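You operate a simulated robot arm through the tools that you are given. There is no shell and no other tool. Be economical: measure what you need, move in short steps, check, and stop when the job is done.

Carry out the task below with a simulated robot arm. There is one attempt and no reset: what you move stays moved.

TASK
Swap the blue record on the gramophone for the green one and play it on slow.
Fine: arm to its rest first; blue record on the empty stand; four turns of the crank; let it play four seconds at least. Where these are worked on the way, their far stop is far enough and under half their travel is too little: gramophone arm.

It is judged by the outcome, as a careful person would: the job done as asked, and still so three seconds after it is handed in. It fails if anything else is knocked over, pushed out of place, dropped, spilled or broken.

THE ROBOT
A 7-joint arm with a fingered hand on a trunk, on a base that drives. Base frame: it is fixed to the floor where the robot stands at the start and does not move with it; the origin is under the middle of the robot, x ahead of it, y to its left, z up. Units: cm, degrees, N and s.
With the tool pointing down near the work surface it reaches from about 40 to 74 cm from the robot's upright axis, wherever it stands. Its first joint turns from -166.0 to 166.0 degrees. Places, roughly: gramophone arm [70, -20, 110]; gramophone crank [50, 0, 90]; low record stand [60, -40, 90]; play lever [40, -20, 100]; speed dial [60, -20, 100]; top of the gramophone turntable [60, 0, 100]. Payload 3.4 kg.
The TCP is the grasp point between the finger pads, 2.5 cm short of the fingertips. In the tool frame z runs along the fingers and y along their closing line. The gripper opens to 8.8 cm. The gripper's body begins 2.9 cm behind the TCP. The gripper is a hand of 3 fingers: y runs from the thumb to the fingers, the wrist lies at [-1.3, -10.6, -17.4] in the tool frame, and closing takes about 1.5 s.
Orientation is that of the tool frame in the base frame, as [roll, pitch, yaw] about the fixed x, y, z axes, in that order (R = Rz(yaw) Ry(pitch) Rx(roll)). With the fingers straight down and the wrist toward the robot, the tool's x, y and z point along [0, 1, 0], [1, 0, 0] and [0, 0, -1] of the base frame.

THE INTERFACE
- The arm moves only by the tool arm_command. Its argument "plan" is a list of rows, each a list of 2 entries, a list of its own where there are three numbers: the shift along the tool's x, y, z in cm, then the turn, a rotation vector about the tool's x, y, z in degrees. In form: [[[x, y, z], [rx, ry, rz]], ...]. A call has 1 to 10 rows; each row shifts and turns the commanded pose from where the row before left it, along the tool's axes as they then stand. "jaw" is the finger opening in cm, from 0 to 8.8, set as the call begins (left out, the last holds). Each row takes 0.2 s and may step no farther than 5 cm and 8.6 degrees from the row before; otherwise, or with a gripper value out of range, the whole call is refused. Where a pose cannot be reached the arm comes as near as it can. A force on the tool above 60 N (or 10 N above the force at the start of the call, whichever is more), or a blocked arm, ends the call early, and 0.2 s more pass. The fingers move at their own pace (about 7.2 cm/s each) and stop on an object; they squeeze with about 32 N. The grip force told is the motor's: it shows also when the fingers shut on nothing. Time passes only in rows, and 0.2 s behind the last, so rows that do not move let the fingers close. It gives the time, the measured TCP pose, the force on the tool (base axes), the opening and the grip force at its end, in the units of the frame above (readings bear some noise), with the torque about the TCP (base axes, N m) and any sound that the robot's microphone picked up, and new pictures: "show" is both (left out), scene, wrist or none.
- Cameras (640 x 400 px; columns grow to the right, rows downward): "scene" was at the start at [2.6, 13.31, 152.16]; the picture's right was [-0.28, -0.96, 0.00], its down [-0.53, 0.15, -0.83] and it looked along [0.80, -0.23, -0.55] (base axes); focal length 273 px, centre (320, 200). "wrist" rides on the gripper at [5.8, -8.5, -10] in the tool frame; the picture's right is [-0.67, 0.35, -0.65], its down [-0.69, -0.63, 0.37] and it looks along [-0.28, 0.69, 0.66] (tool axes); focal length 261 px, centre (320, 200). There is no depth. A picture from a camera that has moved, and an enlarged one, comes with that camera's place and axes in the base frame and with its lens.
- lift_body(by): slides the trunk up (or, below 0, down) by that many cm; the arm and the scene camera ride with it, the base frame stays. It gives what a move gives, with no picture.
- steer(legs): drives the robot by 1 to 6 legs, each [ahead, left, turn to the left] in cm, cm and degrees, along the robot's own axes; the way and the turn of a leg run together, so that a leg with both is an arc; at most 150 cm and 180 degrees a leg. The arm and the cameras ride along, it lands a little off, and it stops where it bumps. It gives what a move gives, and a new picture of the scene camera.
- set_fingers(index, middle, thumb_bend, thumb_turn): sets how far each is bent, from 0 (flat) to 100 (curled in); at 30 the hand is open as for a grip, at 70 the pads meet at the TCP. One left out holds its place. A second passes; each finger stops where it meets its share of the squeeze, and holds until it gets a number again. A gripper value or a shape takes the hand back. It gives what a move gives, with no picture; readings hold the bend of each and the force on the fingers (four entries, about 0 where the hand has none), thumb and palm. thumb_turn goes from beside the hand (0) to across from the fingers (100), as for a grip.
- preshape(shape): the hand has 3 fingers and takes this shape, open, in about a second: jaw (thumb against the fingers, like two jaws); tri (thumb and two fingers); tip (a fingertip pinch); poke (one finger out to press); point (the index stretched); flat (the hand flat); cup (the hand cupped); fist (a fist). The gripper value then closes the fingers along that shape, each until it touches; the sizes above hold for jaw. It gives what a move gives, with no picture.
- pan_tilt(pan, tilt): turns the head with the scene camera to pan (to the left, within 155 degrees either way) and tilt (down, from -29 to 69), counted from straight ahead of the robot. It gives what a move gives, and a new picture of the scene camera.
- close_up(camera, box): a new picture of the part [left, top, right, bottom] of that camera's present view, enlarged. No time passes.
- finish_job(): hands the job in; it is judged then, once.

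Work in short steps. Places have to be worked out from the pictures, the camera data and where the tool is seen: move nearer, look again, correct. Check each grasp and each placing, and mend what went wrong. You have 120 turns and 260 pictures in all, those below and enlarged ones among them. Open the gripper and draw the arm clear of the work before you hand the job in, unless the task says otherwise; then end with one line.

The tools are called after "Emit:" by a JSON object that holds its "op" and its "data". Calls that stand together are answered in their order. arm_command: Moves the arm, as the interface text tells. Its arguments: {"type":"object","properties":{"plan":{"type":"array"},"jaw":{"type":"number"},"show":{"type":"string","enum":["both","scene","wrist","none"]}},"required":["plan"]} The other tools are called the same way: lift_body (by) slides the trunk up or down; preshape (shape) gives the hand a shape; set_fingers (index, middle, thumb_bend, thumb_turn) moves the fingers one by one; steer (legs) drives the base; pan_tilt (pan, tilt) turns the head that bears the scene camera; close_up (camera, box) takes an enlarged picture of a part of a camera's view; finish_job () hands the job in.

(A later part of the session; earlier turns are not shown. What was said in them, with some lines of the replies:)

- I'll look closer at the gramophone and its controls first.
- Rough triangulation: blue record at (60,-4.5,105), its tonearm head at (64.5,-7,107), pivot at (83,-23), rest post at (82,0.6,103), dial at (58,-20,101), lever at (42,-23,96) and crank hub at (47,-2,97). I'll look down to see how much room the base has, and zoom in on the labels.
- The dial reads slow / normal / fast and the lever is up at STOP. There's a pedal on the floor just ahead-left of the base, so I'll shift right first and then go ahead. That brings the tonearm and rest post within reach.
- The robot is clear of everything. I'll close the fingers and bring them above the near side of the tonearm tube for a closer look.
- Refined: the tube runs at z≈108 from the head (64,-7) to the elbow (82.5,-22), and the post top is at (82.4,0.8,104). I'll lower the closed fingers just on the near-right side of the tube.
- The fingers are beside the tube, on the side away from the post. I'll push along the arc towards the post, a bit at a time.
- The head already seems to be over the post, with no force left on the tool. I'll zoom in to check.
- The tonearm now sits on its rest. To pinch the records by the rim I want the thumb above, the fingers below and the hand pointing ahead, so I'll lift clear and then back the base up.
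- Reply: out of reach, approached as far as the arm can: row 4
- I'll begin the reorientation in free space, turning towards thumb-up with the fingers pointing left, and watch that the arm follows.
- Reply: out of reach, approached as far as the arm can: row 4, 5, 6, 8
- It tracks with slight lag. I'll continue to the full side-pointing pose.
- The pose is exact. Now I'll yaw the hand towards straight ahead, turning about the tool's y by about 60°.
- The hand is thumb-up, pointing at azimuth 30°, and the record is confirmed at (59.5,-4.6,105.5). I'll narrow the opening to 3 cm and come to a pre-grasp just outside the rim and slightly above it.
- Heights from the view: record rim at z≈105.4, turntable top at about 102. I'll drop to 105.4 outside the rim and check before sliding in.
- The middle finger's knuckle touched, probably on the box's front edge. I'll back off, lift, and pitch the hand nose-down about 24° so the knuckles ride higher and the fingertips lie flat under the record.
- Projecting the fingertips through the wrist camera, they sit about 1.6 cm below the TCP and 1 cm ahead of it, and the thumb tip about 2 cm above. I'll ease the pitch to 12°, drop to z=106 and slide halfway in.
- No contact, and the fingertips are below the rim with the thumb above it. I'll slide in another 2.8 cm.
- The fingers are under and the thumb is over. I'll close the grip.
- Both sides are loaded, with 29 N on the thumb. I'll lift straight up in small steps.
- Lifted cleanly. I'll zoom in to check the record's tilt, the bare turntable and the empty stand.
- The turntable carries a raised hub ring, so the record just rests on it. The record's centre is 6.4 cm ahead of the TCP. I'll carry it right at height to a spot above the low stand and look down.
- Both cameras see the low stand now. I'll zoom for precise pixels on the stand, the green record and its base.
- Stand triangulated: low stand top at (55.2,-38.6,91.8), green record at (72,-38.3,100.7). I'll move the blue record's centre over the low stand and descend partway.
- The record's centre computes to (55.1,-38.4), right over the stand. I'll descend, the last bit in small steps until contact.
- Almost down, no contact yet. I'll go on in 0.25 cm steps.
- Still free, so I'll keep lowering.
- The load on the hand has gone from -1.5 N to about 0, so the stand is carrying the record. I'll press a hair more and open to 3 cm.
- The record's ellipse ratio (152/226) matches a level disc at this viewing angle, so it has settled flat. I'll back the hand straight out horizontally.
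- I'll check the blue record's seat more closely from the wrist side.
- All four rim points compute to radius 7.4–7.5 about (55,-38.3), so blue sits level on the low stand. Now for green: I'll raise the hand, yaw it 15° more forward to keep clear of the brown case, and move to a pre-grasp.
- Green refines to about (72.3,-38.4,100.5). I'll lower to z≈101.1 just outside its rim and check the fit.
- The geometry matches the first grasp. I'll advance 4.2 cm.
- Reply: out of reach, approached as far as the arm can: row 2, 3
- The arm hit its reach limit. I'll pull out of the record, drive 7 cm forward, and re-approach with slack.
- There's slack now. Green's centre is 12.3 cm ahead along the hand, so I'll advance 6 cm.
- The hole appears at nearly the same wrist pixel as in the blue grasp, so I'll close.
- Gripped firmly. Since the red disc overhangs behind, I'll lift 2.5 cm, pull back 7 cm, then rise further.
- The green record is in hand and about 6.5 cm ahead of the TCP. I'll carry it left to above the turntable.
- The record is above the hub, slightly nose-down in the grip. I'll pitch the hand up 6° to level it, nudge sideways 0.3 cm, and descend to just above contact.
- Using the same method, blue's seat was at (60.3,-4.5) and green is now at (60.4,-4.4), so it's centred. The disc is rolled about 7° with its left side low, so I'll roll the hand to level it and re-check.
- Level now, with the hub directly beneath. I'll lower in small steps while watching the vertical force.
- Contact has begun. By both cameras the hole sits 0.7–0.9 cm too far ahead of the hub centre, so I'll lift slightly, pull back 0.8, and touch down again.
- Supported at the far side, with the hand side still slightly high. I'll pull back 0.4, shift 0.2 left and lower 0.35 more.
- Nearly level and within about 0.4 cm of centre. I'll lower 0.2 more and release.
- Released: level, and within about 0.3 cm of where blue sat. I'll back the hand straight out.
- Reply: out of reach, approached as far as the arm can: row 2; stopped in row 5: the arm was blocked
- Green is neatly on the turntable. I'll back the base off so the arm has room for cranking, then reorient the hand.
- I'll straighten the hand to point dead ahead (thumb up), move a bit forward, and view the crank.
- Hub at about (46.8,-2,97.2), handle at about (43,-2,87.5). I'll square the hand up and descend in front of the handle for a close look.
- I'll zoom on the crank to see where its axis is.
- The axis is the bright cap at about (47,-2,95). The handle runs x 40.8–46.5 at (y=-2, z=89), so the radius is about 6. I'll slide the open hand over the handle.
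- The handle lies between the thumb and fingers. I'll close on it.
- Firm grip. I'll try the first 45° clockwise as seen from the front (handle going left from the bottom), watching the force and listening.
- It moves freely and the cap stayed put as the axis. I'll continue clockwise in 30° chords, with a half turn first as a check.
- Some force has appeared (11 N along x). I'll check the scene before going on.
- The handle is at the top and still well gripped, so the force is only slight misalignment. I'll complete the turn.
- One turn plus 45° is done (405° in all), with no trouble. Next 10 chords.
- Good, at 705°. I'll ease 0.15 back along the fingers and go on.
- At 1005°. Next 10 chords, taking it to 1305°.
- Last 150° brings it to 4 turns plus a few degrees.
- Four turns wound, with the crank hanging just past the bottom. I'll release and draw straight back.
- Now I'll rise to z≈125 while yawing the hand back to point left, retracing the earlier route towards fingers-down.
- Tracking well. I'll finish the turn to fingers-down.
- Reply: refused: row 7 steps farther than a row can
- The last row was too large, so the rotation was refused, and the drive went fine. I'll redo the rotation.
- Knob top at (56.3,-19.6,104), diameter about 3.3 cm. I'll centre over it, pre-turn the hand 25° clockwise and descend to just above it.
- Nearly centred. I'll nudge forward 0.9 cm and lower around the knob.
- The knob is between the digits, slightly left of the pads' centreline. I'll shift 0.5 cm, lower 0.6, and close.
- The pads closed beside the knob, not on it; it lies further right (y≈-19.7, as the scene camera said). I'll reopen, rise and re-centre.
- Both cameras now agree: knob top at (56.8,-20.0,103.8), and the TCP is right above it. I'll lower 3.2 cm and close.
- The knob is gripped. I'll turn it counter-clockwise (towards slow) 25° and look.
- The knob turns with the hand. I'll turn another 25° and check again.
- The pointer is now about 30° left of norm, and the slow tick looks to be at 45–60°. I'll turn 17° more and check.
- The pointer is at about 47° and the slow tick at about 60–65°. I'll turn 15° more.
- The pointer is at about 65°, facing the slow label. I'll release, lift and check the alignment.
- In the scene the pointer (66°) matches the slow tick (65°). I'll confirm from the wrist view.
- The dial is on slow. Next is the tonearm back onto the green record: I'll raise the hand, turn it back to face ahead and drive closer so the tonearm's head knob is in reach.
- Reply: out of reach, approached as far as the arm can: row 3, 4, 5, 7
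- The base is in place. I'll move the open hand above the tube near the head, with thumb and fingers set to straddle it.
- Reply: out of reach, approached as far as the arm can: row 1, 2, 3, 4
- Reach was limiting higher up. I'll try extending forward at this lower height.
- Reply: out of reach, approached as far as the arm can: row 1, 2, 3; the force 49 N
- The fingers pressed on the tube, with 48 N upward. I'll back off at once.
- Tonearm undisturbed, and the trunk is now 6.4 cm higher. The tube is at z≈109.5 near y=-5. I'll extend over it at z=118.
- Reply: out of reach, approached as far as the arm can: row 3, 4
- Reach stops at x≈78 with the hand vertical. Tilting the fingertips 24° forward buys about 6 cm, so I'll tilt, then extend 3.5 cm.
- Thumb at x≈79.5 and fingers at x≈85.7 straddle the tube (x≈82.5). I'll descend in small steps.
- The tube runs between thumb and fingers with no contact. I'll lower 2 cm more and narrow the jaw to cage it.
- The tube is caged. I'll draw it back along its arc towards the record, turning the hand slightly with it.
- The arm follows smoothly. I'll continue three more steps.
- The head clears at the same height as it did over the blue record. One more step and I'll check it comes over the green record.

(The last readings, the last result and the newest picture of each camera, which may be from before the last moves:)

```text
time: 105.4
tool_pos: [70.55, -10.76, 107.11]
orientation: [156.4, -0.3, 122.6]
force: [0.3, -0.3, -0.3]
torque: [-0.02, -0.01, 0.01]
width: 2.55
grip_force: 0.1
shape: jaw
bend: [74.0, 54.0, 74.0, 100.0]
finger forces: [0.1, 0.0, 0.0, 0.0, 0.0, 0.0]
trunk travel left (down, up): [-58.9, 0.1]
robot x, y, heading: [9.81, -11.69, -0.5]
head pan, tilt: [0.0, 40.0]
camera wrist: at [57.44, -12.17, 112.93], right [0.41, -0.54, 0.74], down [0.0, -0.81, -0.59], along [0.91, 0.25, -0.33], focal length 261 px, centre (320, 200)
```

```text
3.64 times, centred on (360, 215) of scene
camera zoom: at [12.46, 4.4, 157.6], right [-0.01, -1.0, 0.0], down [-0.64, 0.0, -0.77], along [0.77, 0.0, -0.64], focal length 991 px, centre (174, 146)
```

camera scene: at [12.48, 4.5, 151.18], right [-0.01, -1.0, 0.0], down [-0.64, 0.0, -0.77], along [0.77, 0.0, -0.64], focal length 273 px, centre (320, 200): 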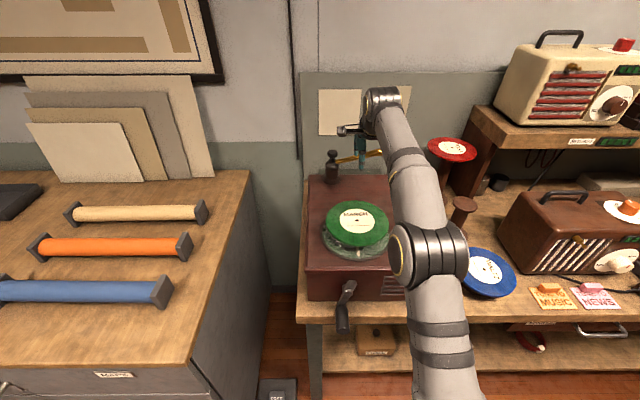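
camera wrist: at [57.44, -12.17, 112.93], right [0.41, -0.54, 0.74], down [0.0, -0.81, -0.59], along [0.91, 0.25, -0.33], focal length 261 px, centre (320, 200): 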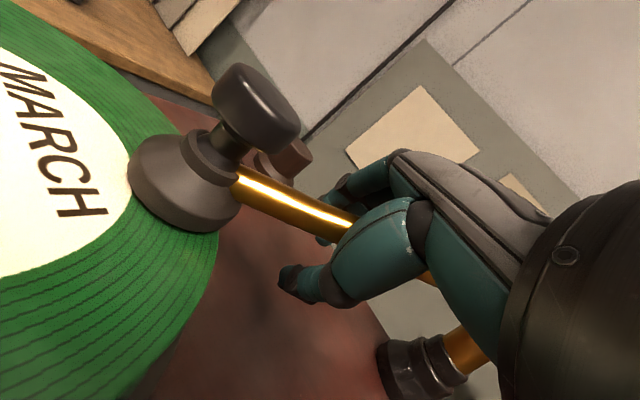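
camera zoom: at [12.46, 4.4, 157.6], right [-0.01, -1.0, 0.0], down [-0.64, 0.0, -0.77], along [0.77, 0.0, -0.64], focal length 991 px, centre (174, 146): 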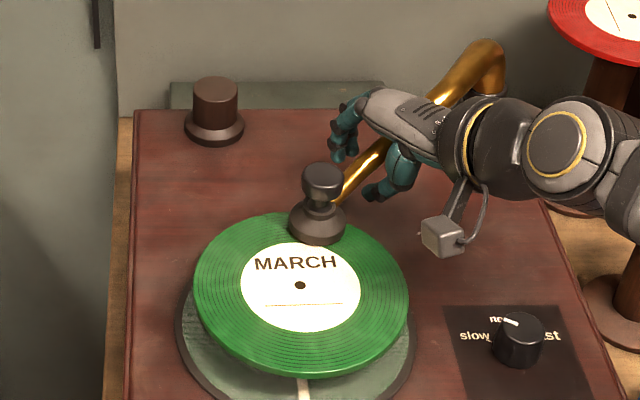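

The head is over the green record's outer grooves; originally it sat nearer the label. I'll draw it a bit further.

Emit:
{"op": "arm_command", "data": {"plan": [[[-0.68, -2.2, -0.93], [0, 1.95, -4.6]], [[0, 0, 0], [0, 0, 0]]], "show": "wrist"}}

Emit:
{"op": "close_up", "data": {"camera": "scene", "box": [310, 160, 410, 270]}}

```text
time: 106.0
tool_pos: [68.86, -12.45, 107.19]
orientation: [156.4, -0.2, 127.5]
force: [0.4, 0.2, -0.8]
torque: [0.0, -0.01, -0.02]
width: 2.53
grip_force: 0.1
shape: jaw
bend: [74.0, 54.0, 74.0, 100.0]
finger forces: [0.0, 0.0, 0.0, 0.0, 0.1, 0.1]
trunk travel left (down, up): [-58.9, 0.1]
robot x, y, heading: [9.92, -11.46, -0.3]
head pan, tilt: [0.0, 40.0]
camera wrist: at [56.01, -15.0, 112.94], right [0.46, -0.5, 0.74], down [0.07, -0.8, -0.59], along [0.89, 0.32, -0.33], focal length 261 px, centre (320, 200)
```

wrist: 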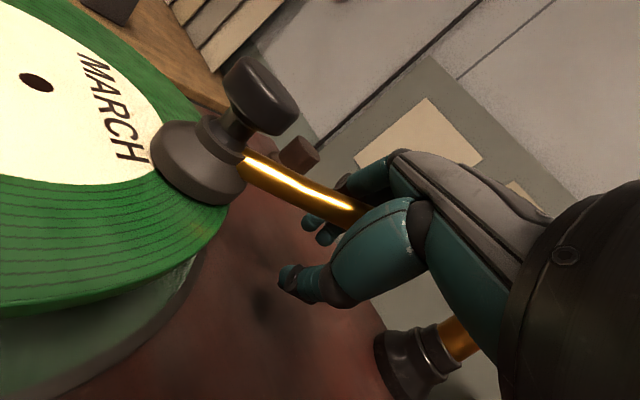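

```text
3.64 times, centred on (360, 215) of scene
camera zoom: at [12.49, 4.46, 157.59], right [-0.01, -1.0, 0.0], down [-0.64, 0.0, -0.77], along [0.77, 0.0, -0.64], focal length 991 px, centre (174, 146)
```

zoom: 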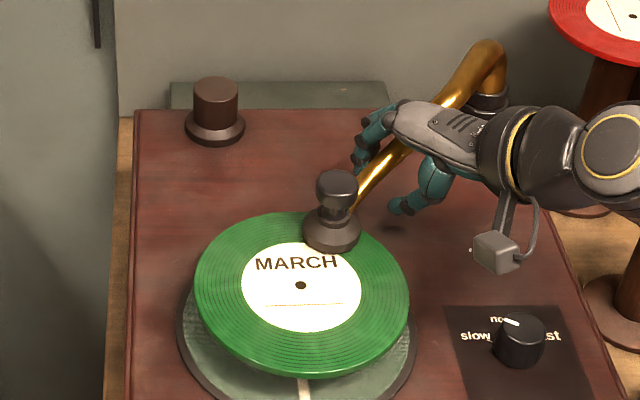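

The head is at the label's edge region, close to the original spot. A touch further to match.

Emit:
{"op": "arm_command", "data": {"plan": [[[-0.58, -1.19, -0.5], [0, 0, 0]], [[0, 0, 0], [0, 0, 0]]], "show": "none"}}

Emit:
{"op": "close_up", "data": {"camera": "scene", "box": [310, 160, 410, 270]}}

```text
time: 106.6
tool_pos: [68.32, -13.58, 107.13]
orientation: [156.5, -0.2, 127.5]
force: [4.0, 8.1, 3.8]
torque: [-0.2, 0.14, 0.02]
width: 2.66
grip_force: 0.1
shape: jaw
bend: [74.0, 54.0, 74.0, 100.0]
finger forces: [7.4, 2.1, 0.1, 0.0, 0.1, 0.0]
trunk travel left (down, up): [-58.9, 0.1]
robot x, y, heading: [9.61, -10.97, -0.3]
head pan, tilt: [0.0, 40.0]
```

```text
3.64 times, centred on (360, 215) of scene
camera zoom: at [12.58, 4.66, 157.57], right [-0.01, -1.0, 0.0], down [-0.64, 0.0, -0.77], along [0.77, -0.01, -0.64], focal length 991 px, centre (174, 146)
```

zoom: 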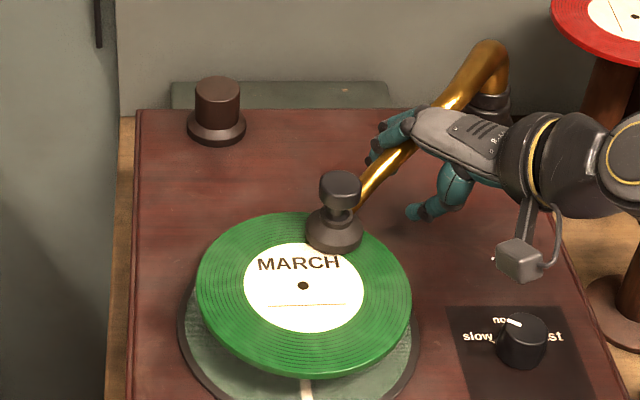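

It reached its stop (8 N of resistance), so that's the playing position. I'll ease off, open, and lift straight up.

Emit:
{"op": "arm_command", "data": {"plan": [[[0.3, 0.6, 0.25], [0, 0, 0]], [[0, 0, 0], [0, 0, 0]], [[0, 0, 0], [0, 0, 0]], [[0, 0, 0], [0, 0, 0]], [[0, 0.8, -1.84], [0, 0, 0]], [[0, 0.8, -1.84], [0, 0, 0]], [[0, 1.2, -2.8], [0, 0, 0]], [[0, 1.2, -2.8], [0, 0, 0]]], "jaw": 6, "show": "wrist"}}

Emit:
{"op": "close_up", "data": {"camera": "scene", "box": [300, 130, 440, 270]}}

```text
time: 108.4
tool_pos: [68.65, -13.19, 117.38]
orientation: [156.4, -0.3, 127.4]
force: [0.2, -0.6, 0.2]
torque: [-0.05, 0.0, -0.02]
width: 5.95
grip_force: 0.0
shape: jaw
bend: [28.0, 38.0, 60.0, 100.0]
finger forces: [0.0, 0.0, 0.1, 0.1, 0.1, 0.0]
trunk travel left (down, up): [-58.9, 0.1]
robot x, y, heading: [9.84, -11.22, 0.1]
head pan, tilt: [0.0, 40.0]
camera wrist: at [55.79, -15.71, 123.11], right [0.46, -0.5, 0.74], down [0.07, -0.8, -0.59], along [0.89, 0.32, -0.33], focal length 261 px, centre (320, 200)
```

wrist: 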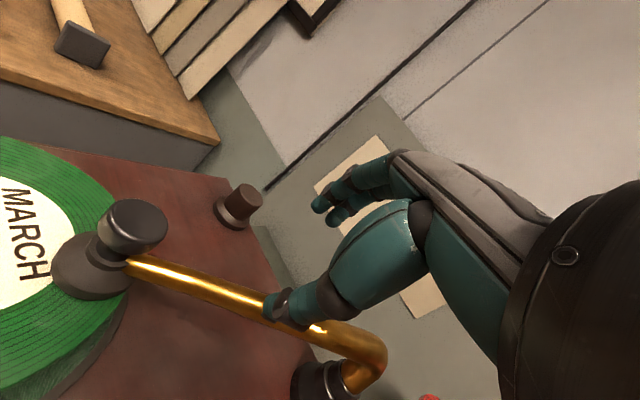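

```text
2.86 times, centred on (370, 200) of scene
camera zoom: at [12.48, 4.5, 157.58], right [-0.01, -1.0, 0.0], down [-0.64, 0.0, -0.77], along [0.77, 0.0, -0.64], focal length 779 px, centre (177, 200)
```

zoom: 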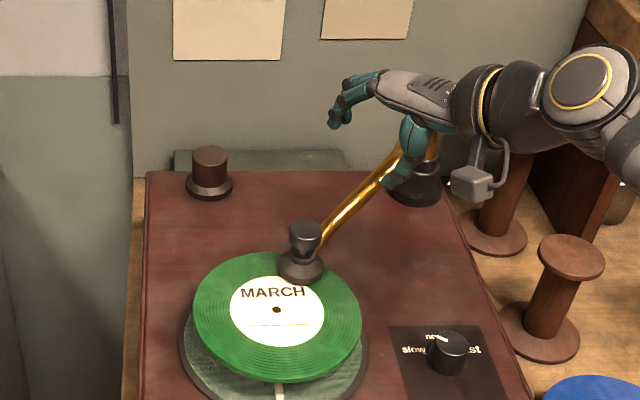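

The tonearm is on the record and the hand is clear. I'll rise, straighten the hand, then back the base off for the lever.

Emit:
{"op": "arm_command", "data": {"plan": [[[0, 0.8, -1.84], [0, 0, 0]], [[0, 0.8, -1.84], [0, 0, 0]], [[0, -2, 0], [0, 0, 0]], [[0, 0, 0], [8, 0, 0]], [[0, 0, 0], [8, 0, 0]], [[0, 0, 0], [7.5, 0, 0]]], "jaw": 0, "show": "none"}}

Emit:
{"op": "steer", "data": {"legs": [[-20, -8, 0]]}}

```text
time: 109.8
tool_pos: [67.18, -14.42, 120.61]
orientation: [-179.9, -0.3, 127.4]
force: [0.2, -0.2, 0.5]
torque: [0.02, -0.01, -0.02]
width: 0.0
grip_force: 31.9
shape: jaw
bend: [70.0, 70.0, 76.0, 100.0]
finger forces: [0.1, 0.0, 0.1, 0.0, 0.0, 0.0]
trunk travel left (down, up): [-58.9, 0.1]
robot x, y, heading: [9.78, -11.33, -0.7]
head pan, tilt: [0.0, 40.0]
```

```text
time: 111.5
tool_pos: [46.92, -22.21, 120.6]
orientation: [179.8, -0.2, 127.5]
force: [1.1, 0.1, -0.8]
torque: [-0.02, -0.04, 0.02]
width: 0.02
grip_force: 32.1
shape: jaw
bend: [70.0, 70.0, 76.0, 100.0]
finger forces: [0.0, 0.0, 0.1, 0.0, 0.0, 0.0]
trunk travel left (down, up): [-58.9, 0.1]
robot x, y, heading: [-10.76, -19.02, -0.4]
head pan, tilt: [0.0, 40.0]
camera scene: at [-7.92, -3.41, 157.59], right [-0.01, -1.0, 0.0], down [-0.64, 0.0, -0.77], along [0.77, 0.0, -0.64], focal length 273 px, centre (320, 200)
```

scene: 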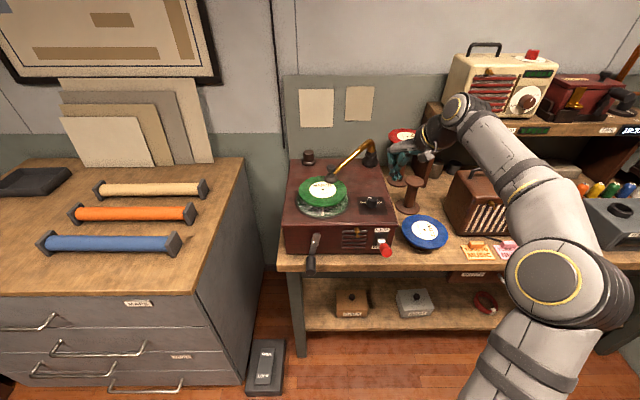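

I'll take a close look at the lever before pressing it.

Emit:
{"op": "close_up", "data": {"camera": "scene", "box": [355, 215, 415, 275]}}

Emit:
{"op": "arm_command", "data": {"plan": [[[0, 0, 0], [0, 0, 8.5]], [[0, 0, 0], [0, 0, 8.5]], [[0, 0, 0], [0, 0, 8.5]], [[0, 0, 0], [0, 0, 8.5]], [[0, -3, 2], [0, 0, 3.5]]], "show": "wrist"}}

```text
6.67 times, centred on (385, 245) of scene
camera zoom: at [-7.92, -3.41, 157.59], right [-0.01, -1.0, 0.0], down [-0.64, 0.0, -0.77], along [0.77, 0.0, -0.64], focal length 1818 px, centre (-113, -100)
```

zoom: 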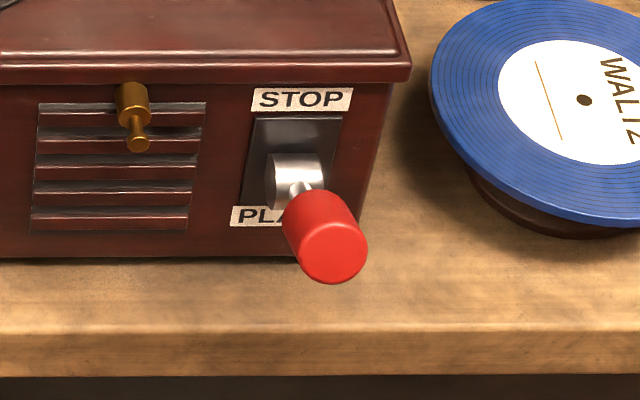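

```text
time: 112.7
tool_pos: [43.91, -22.56, 118.44]
orientation: [-179.9, -0.4, 89.9]
force: [0.0, -0.4, -0.5]
torque: [-0.02, 0.0, -0.03]
width: 0.0
grip_force: 31.5
shape: jaw
bend: [70.0, 70.0, 76.0, 100.0]
finger forces: [0.0, 0.0, 0.1, 0.0, 0.0, 0.1]
trunk travel left (down, up): [-58.9, 0.1]
robot x, y, heading: [-10.52, -19.02, -0.4]
head pan, tilt: [0.0, 40.0]
camera wrist: at [35.35, -16.67, 128.41], right [0.35, -0.67, 0.65], down [-0.63, -0.68, -0.37], along [0.69, -0.28, -0.66], focal length 261 px, centre (320, 200)
```

wrist: 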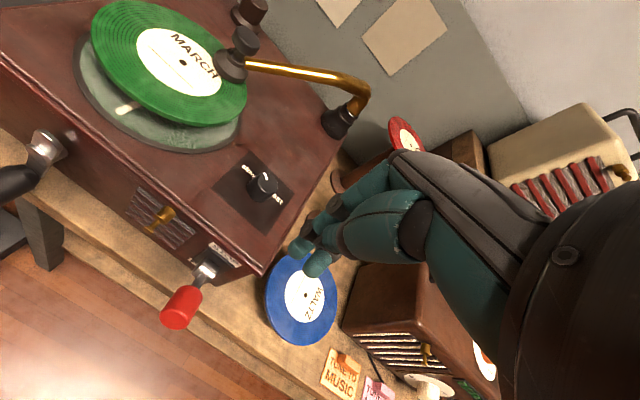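

Red grip at (41.9,-22.1,97.6), its pivot near (48,-22.4,94.4), so it points about 28° up and should go about 6 cm down to PLAY. I'll place the closed fingertips above it and press down.

Emit:
{"op": "arm_command", "data": {"plan": [[[0.5, -2, 3], [0, 0, 0]], [[0, 0, 4], [0, 0, 0]], [[0, 0, 4], [0, 0, 0]], [[0, 0, 3], [0, 0, 0]]], "show": "wrist"}}

Emit:
{"op": "close_up", "data": {"camera": "scene", "box": [345, 205, 425, 285]}}

```text
time: 113.7
tool_pos: [42.26, -22.0, 104.37]
orientation: [-179.8, -0.2, 89.9]
force: [0.2, 0.3, 0.1]
torque: [0.0, -0.01, -0.01]
width: 0.0
grip_force: 31.9
shape: jaw
bend: [70.0, 70.0, 76.0, 100.0]
finger forces: [0.0, 0.1, 0.1, 0.1, 0.0, 0.0]
trunk travel left (down, up): [-58.9, 0.1]
robot x, y, heading: [-10.5, -19.23, -0.4]
head pan, tilt: [0.0, 40.0]
camera wrist: at [33.53, -16.09, 114.31], right [0.35, -0.67, 0.65], down [-0.63, -0.68, -0.37], along [0.69, -0.28, -0.66], focal length 261 px, centre (320, 200)
```

wrist: 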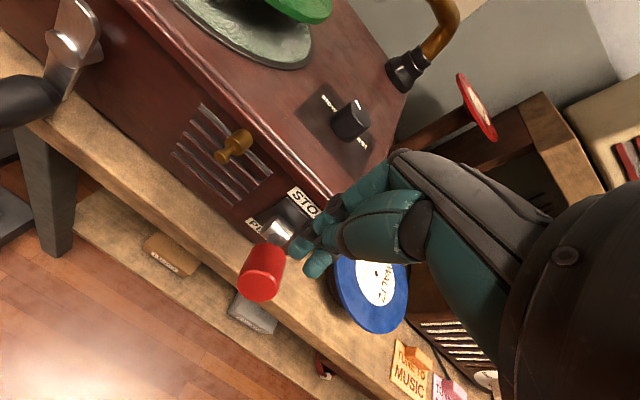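

```text
5.00 times, centred on (385, 245) of scene
camera zoom: at [-7.8, -3.37, 157.59], right [-0.01, -1.0, 0.0], down [-0.64, 0.0, -0.77], along [0.77, 0.0, -0.64], focal length 1363 px, centre (-5, -25)
```

zoom: 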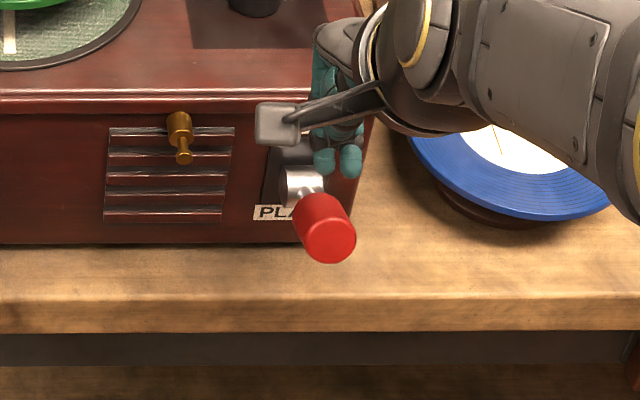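

Aligned. I'll press down in steps.

Emit:
{"op": "arm_command", "data": {"plan": [[[0.4, -0.2, 1.5], [0, 0, 0]], [[0, 0, 1.5], [0, 0, 0]], [[0, 0, 1.2], [0, 0, 0]], [[0, 0, 1.2], [0, 0, 0]]], "show": "wrist"}}

Emit:
{"op": "close_up", "data": {"camera": "scene", "box": [345, 205, 425, 285]}}

```text
time: 114.7
tool_pos: [41.64, -21.36, 99.0]
orientation: [-179.8, -0.3, 90.0]
force: [-0.1, 0.3, 0.0]
torque: [0.01, -0.01, -0.02]
width: 0.0
grip_force: 32.0
shape: jaw
bend: [70.0, 70.0, 77.0, 100.0]
finger forces: [0.0, 0.0, 0.0, 0.1, 0.0, 0.1]
trunk travel left (down, up): [-58.9, 0.1]
robot x, y, heading: [-10.64, -19.49, -0.4]
head pan, tilt: [0.0, 40.0]
camera wrist: at [33.17, -15.61, 109.0], right [0.35, -0.67, 0.65], down [-0.63, -0.68, -0.37], along [0.69, -0.28, -0.66], focal length 261 px, centre (320, 200)
```

wrist: 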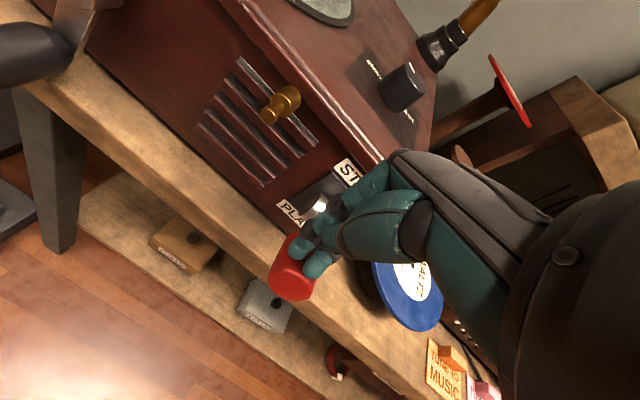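

```text
5.00 times, centred on (385, 245) of scene
camera zoom: at [-7.79, -3.38, 157.58], right [-0.01, -1.0, 0.0], down [-0.64, 0.0, -0.77], along [0.77, 0.0, -0.64], focal length 1363 px, centre (-5, -25)
```

zoom: 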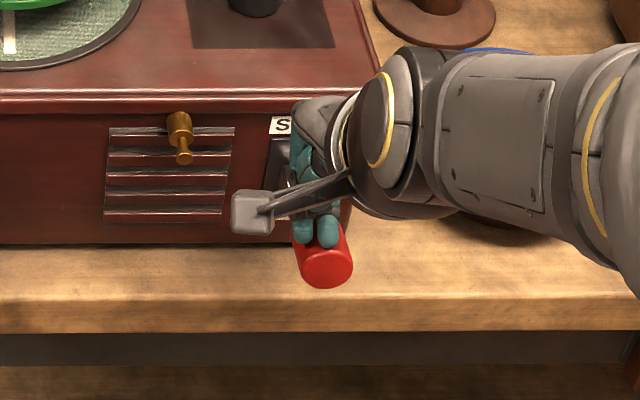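

The red grip is moving down. I'll keep pressing.

Emit:
{"op": "arm_command", "data": {"plan": [[[0, 0, 1.2], [0, 0, 0]], [[0, 0, 1.2], [0, 0, 0]], [[0, 0, 1], [0, 0, 0]]], "show": "wrist"}}

Emit:
{"op": "close_up", "data": {"camera": "scene", "box": [345, 205, 425, 285]}}

```text
time: 115.5
tool_pos: [41.78, -21.45, 95.72]
orientation: [-180.0, -0.3, 90.0]
force: [0.1, 0.5, 0.7]
torque: [0.01, 0.0, 0.01]
width: 0.0
grip_force: 32.0
shape: jaw
bend: [70.0, 70.0, 77.0, 100.0]
finger forces: [0.0, 0.0, 0.0, 0.1, 0.0, 0.0]
trunk travel left (down, up): [-58.9, 0.1]
robot x, y, heading: [-10.38, -19.07, -0.5]
head pan, tilt: [0.0, 40.0]
camera wrist: at [33.12, -15.62, 105.71], right [0.35, -0.67, 0.65], down [-0.63, -0.68, -0.37], along [0.69, -0.28, -0.66], focal length 261 px, centre (320, 200)
```

wrist: 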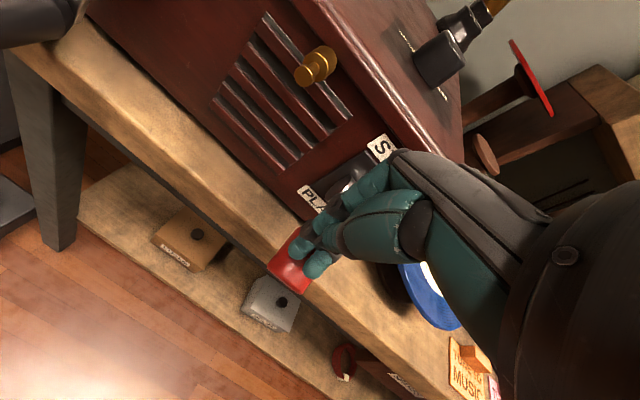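

```text
5.00 times, centred on (385, 245) of scene
camera zoom: at [-7.82, -3.37, 157.59], right [-0.01, -1.0, 0.0], down [-0.64, 0.0, -0.77], along [0.77, 0.0, -0.64], focal length 1363 px, centre (-5, -25)
```

zoom: 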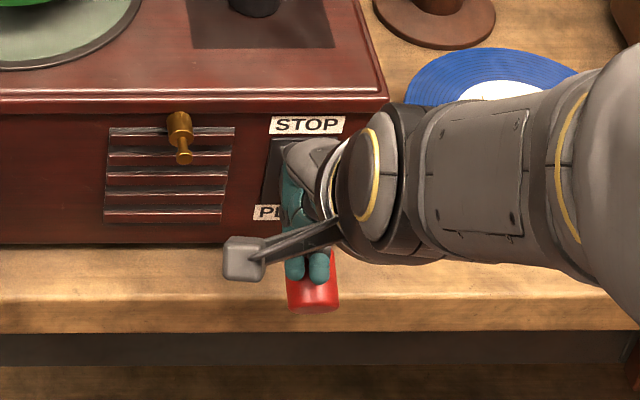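

Still free. I'll press further until it stops.

Emit:
{"op": "arm_command", "data": {"plan": [[[0, 0, 0.8], [0, 0, 0]], [[0, 0, 0.8], [0, 0, 0]], [[0, 0, 0.8], [0, 0, 0]]], "show": "wrist"}}

Emit:
{"op": "close_up", "data": {"camera": "scene", "box": [270, 165, 420, 285]}}

```text
time: 116.1
tool_pos: [41.43, -21.26, 95.61]
orientation: [178.6, -0.1, 90.1]
force: [-23.2, 3.5, 44.4]
torque: [-0.31, -0.18, -0.13]
width: 0.01
grip_force: 32.4
shape: jaw
bend: [70.0, 70.0, 75.0, 100.0]
finger forces: [0.0, 0.0, 0.0, 0.1, 72.4, 0.1]
trunk travel left (down, up): [-58.9, 0.1]
robot x, y, heading: [-10.43, -19.2, -0.3]
head pan, tilt: [0.0, 40.0]
stopped in row 2: the force on the tool passed its limit at 68 N (the readings are from after the stop); the commanded pose is now the measured one
camera wrist: at [32.68, -15.46, 105.24], right [0.33, -0.67, 0.66], down [-0.62, -0.69, -0.38], along [0.71, -0.28, -0.64], focal length 261 px, centre (320, 200)
```

wrist: 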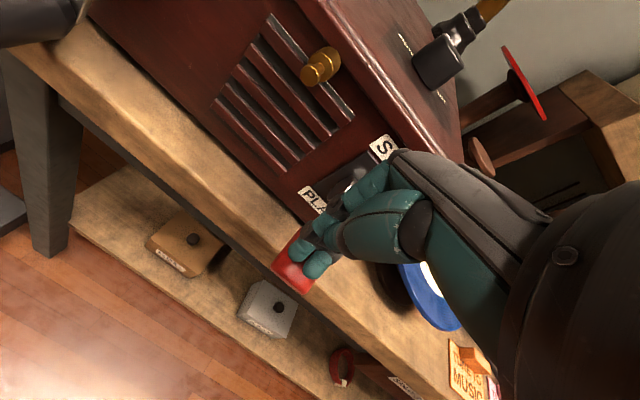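

```text
3.33 times, centred on (345, 225) of scene
camera zoom: at [-8.84, -3.28, 157.65], right [-0.01, -1.0, 0.0], down [-0.64, 0.0, -0.77], along [0.77, 0.0, -0.64], focal length 909 px, centre (237, 117)
```

zoom: 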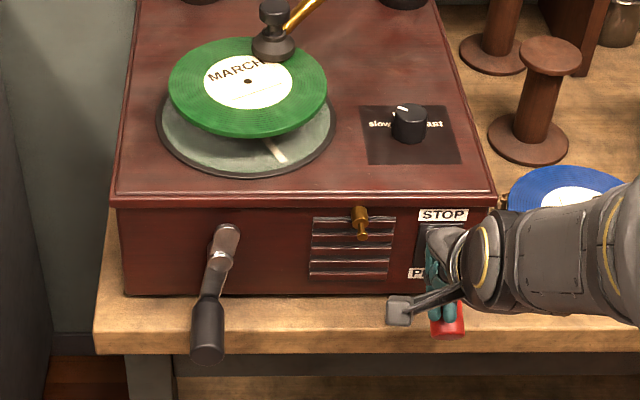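

The lever hit its lower stop and the turntable and record are turning. I'll lift the hand straight off.

Emit:
{"op": "arm_command", "data": {"plan": [[[0, 0, -1.5], [0, 0, 0]], [[0, -0.5, -3], [0, 0, 0]], [[0, -2, -4], [0, 0, 0]], [[0, -2, -4], [0, 0, 0]], [[0, 0, -4], [0, 0, 0]], [[0, 0, -4], [0, 0, 0]]], "show": "none"}}

Emit:
{"op": "close_up", "data": {"camera": "scene", "box": [270, 165, 420, 285]}}

```text
time: 117.5
tool_pos: [37.11, -21.48, 115.18]
orientation: [179.4, -0.2, 90.0]
force: [-0.3, -0.6, 0.9]
torque: [-0.01, 0.02, 0.05]
width: 0.01
grip_force: 31.3
shape: jaw
bend: [70.0, 70.0, 77.0, 100.0]
finger forces: [0.1, 0.0, 0.0, 0.0, 0.0, 0.0]
trunk travel left (down, up): [-58.9, 0.1]
robot x, y, heading: [-10.11, -18.98, 0.1]
head pan, tilt: [0.0, 40.0]
```

```text
3.33 times, centred on (345, 225) of scene
camera zoom: at [-7.87, -3.37, 157.58], right [-0.01, -1.0, 0.0], down [-0.64, 0.0, -0.77], along [0.77, 0.0, -0.64], focal length 909 px, centre (237, 117)
```

zoom: 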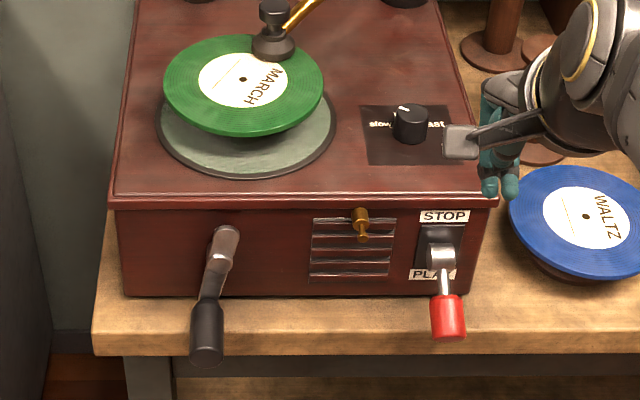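

The record is rotating, the lever is at PLAY and the needle is on it. I'll open the hand and draw the arm back while it plays.

Emit:
{"op": "arm_command", "data": {"plan": [[[0, -2, -2], [0, 0, 0]], [[0, -2, -2], [0, 0, 0]], [[0, 0, 0], [0, 0, 0]], [[0, 0, 0], [0, 0, 0]], [[0, 0, 0], [0, 0, 0]], [[0, 0, 0], [0, 0, 0]], [[0, 0, 0], [0, 0, 0]], [[0, 0, 0], [0, 0, 0]], [[0, 0, 0], [0, 0, 0]], [[0, 0, 0], [0, 0, 0]]], "jaw": 6, "show": "none"}}

Emit:
{"op": "close_up", "data": {"camera": "scene", "box": [270, 145, 450, 285]}}

Emit:
{"op": "arm_command", "data": {"plan": [[[0, 0, 0], [0, 0, 0]], [[0, 0, 0], [0, 0, 0]], [[0, 0, 0], [0, 0, 0]], [[0, 0, 0], [0, 0, 0]], [[0, 0, 0], [0, 0, 0]], [[0, 0, 0], [0, 0, 0]], [[0, 0, 0], [0, 0, 0]], [[0, 0, 0], [0, 0, 0]], [[0, 0, 0], [0, 0, 0]], [[0, 0, 0], [0, 0, 0]]], "show": "none"}}

Emit:
{"op": "close_up", "data": {"camera": "scene", "box": [270, 145, 450, 285]}}

```text
time: 119.7
tool_pos: [33.1, -21.55, 119.3]
orientation: [179.4, -0.2, 90.0]
force: [0.3, 0.6, -1.2]
torque: [0.02, 0.01, -0.01]
width: 5.97
grip_force: 0.1
shape: jaw
bend: [28.0, 38.0, 60.0, 100.0]
finger forces: [0.1, 0.1, 0.0, 0.1, 0.0, 0.1]
trunk travel left (down, up): [-58.9, 0.1]
robot x, y, heading: [-10.76, -19.53, -0.1]
head pan, tilt: [0.0, 40.0]
```

```text
2.86 times, centred on (360, 215) of scene
camera zoom: at [-7.86, -3.37, 157.58], right [-0.01, -1.0, 0.0], down [-0.64, 0.0, -0.77], along [0.77, 0.0, -0.64], focal length 779 px, centre (206, 157)
```

zoom: 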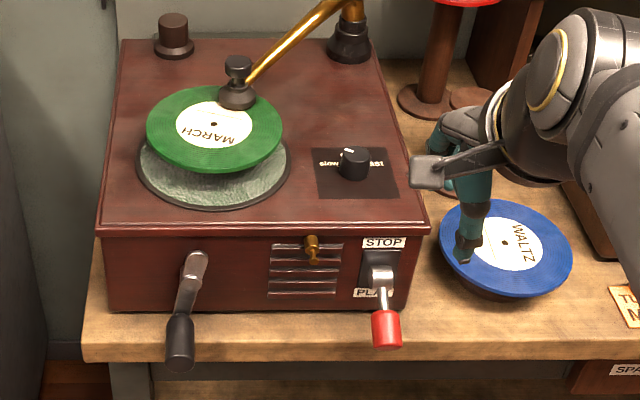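

```text
time: 121.9
tool_pos: [33.21, -21.67, 119.23]
orientation: [179.4, -0.2, 90.1]
force: [-0.4, 0.2, 0.1]
torque: [-0.01, 0.0, 0.0]
width: 6.0
grip_force: 0.1
shape: jaw
bend: [28.0, 38.0, 60.0, 100.0]
finger forces: [0.0, 0.1, 0.0, 0.0, 0.0, 0.0]
trunk travel left (down, up): [-58.9, 0.1]
robot x, y, heading: [-10.6, -19.44, -0.3]
head pan, tilt: [0.0, 40.0]
```

```text
2.86 times, centred on (360, 215) of scene
camera zoom: at [-7.86, -3.37, 157.58], right [-0.01, -1.0, 0.0], down [-0.64, 0.0, -0.77], along [0.77, 0.0, -0.64], focal length 779 px, centre (206, 157)
```

zoom: 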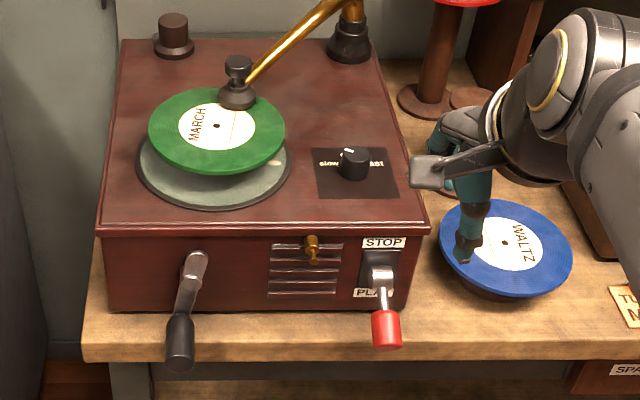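

The green record has been turning on slow for about 6 s with the needle on it. Blue sits on the low stand, the lever is at PLAY, and the hand is open and clear, so I'll hand it in.

Emit:
{"op": "finish_job", "data": {}}

```text
The job is handed in.
```

The job is handed in, with the green record playing on slow. It had turned for about 6 s with the needle on it, though the microphone reported no sound. I put the arm on its rest first, moved the blue record to the low stand and gave the crank four turns.
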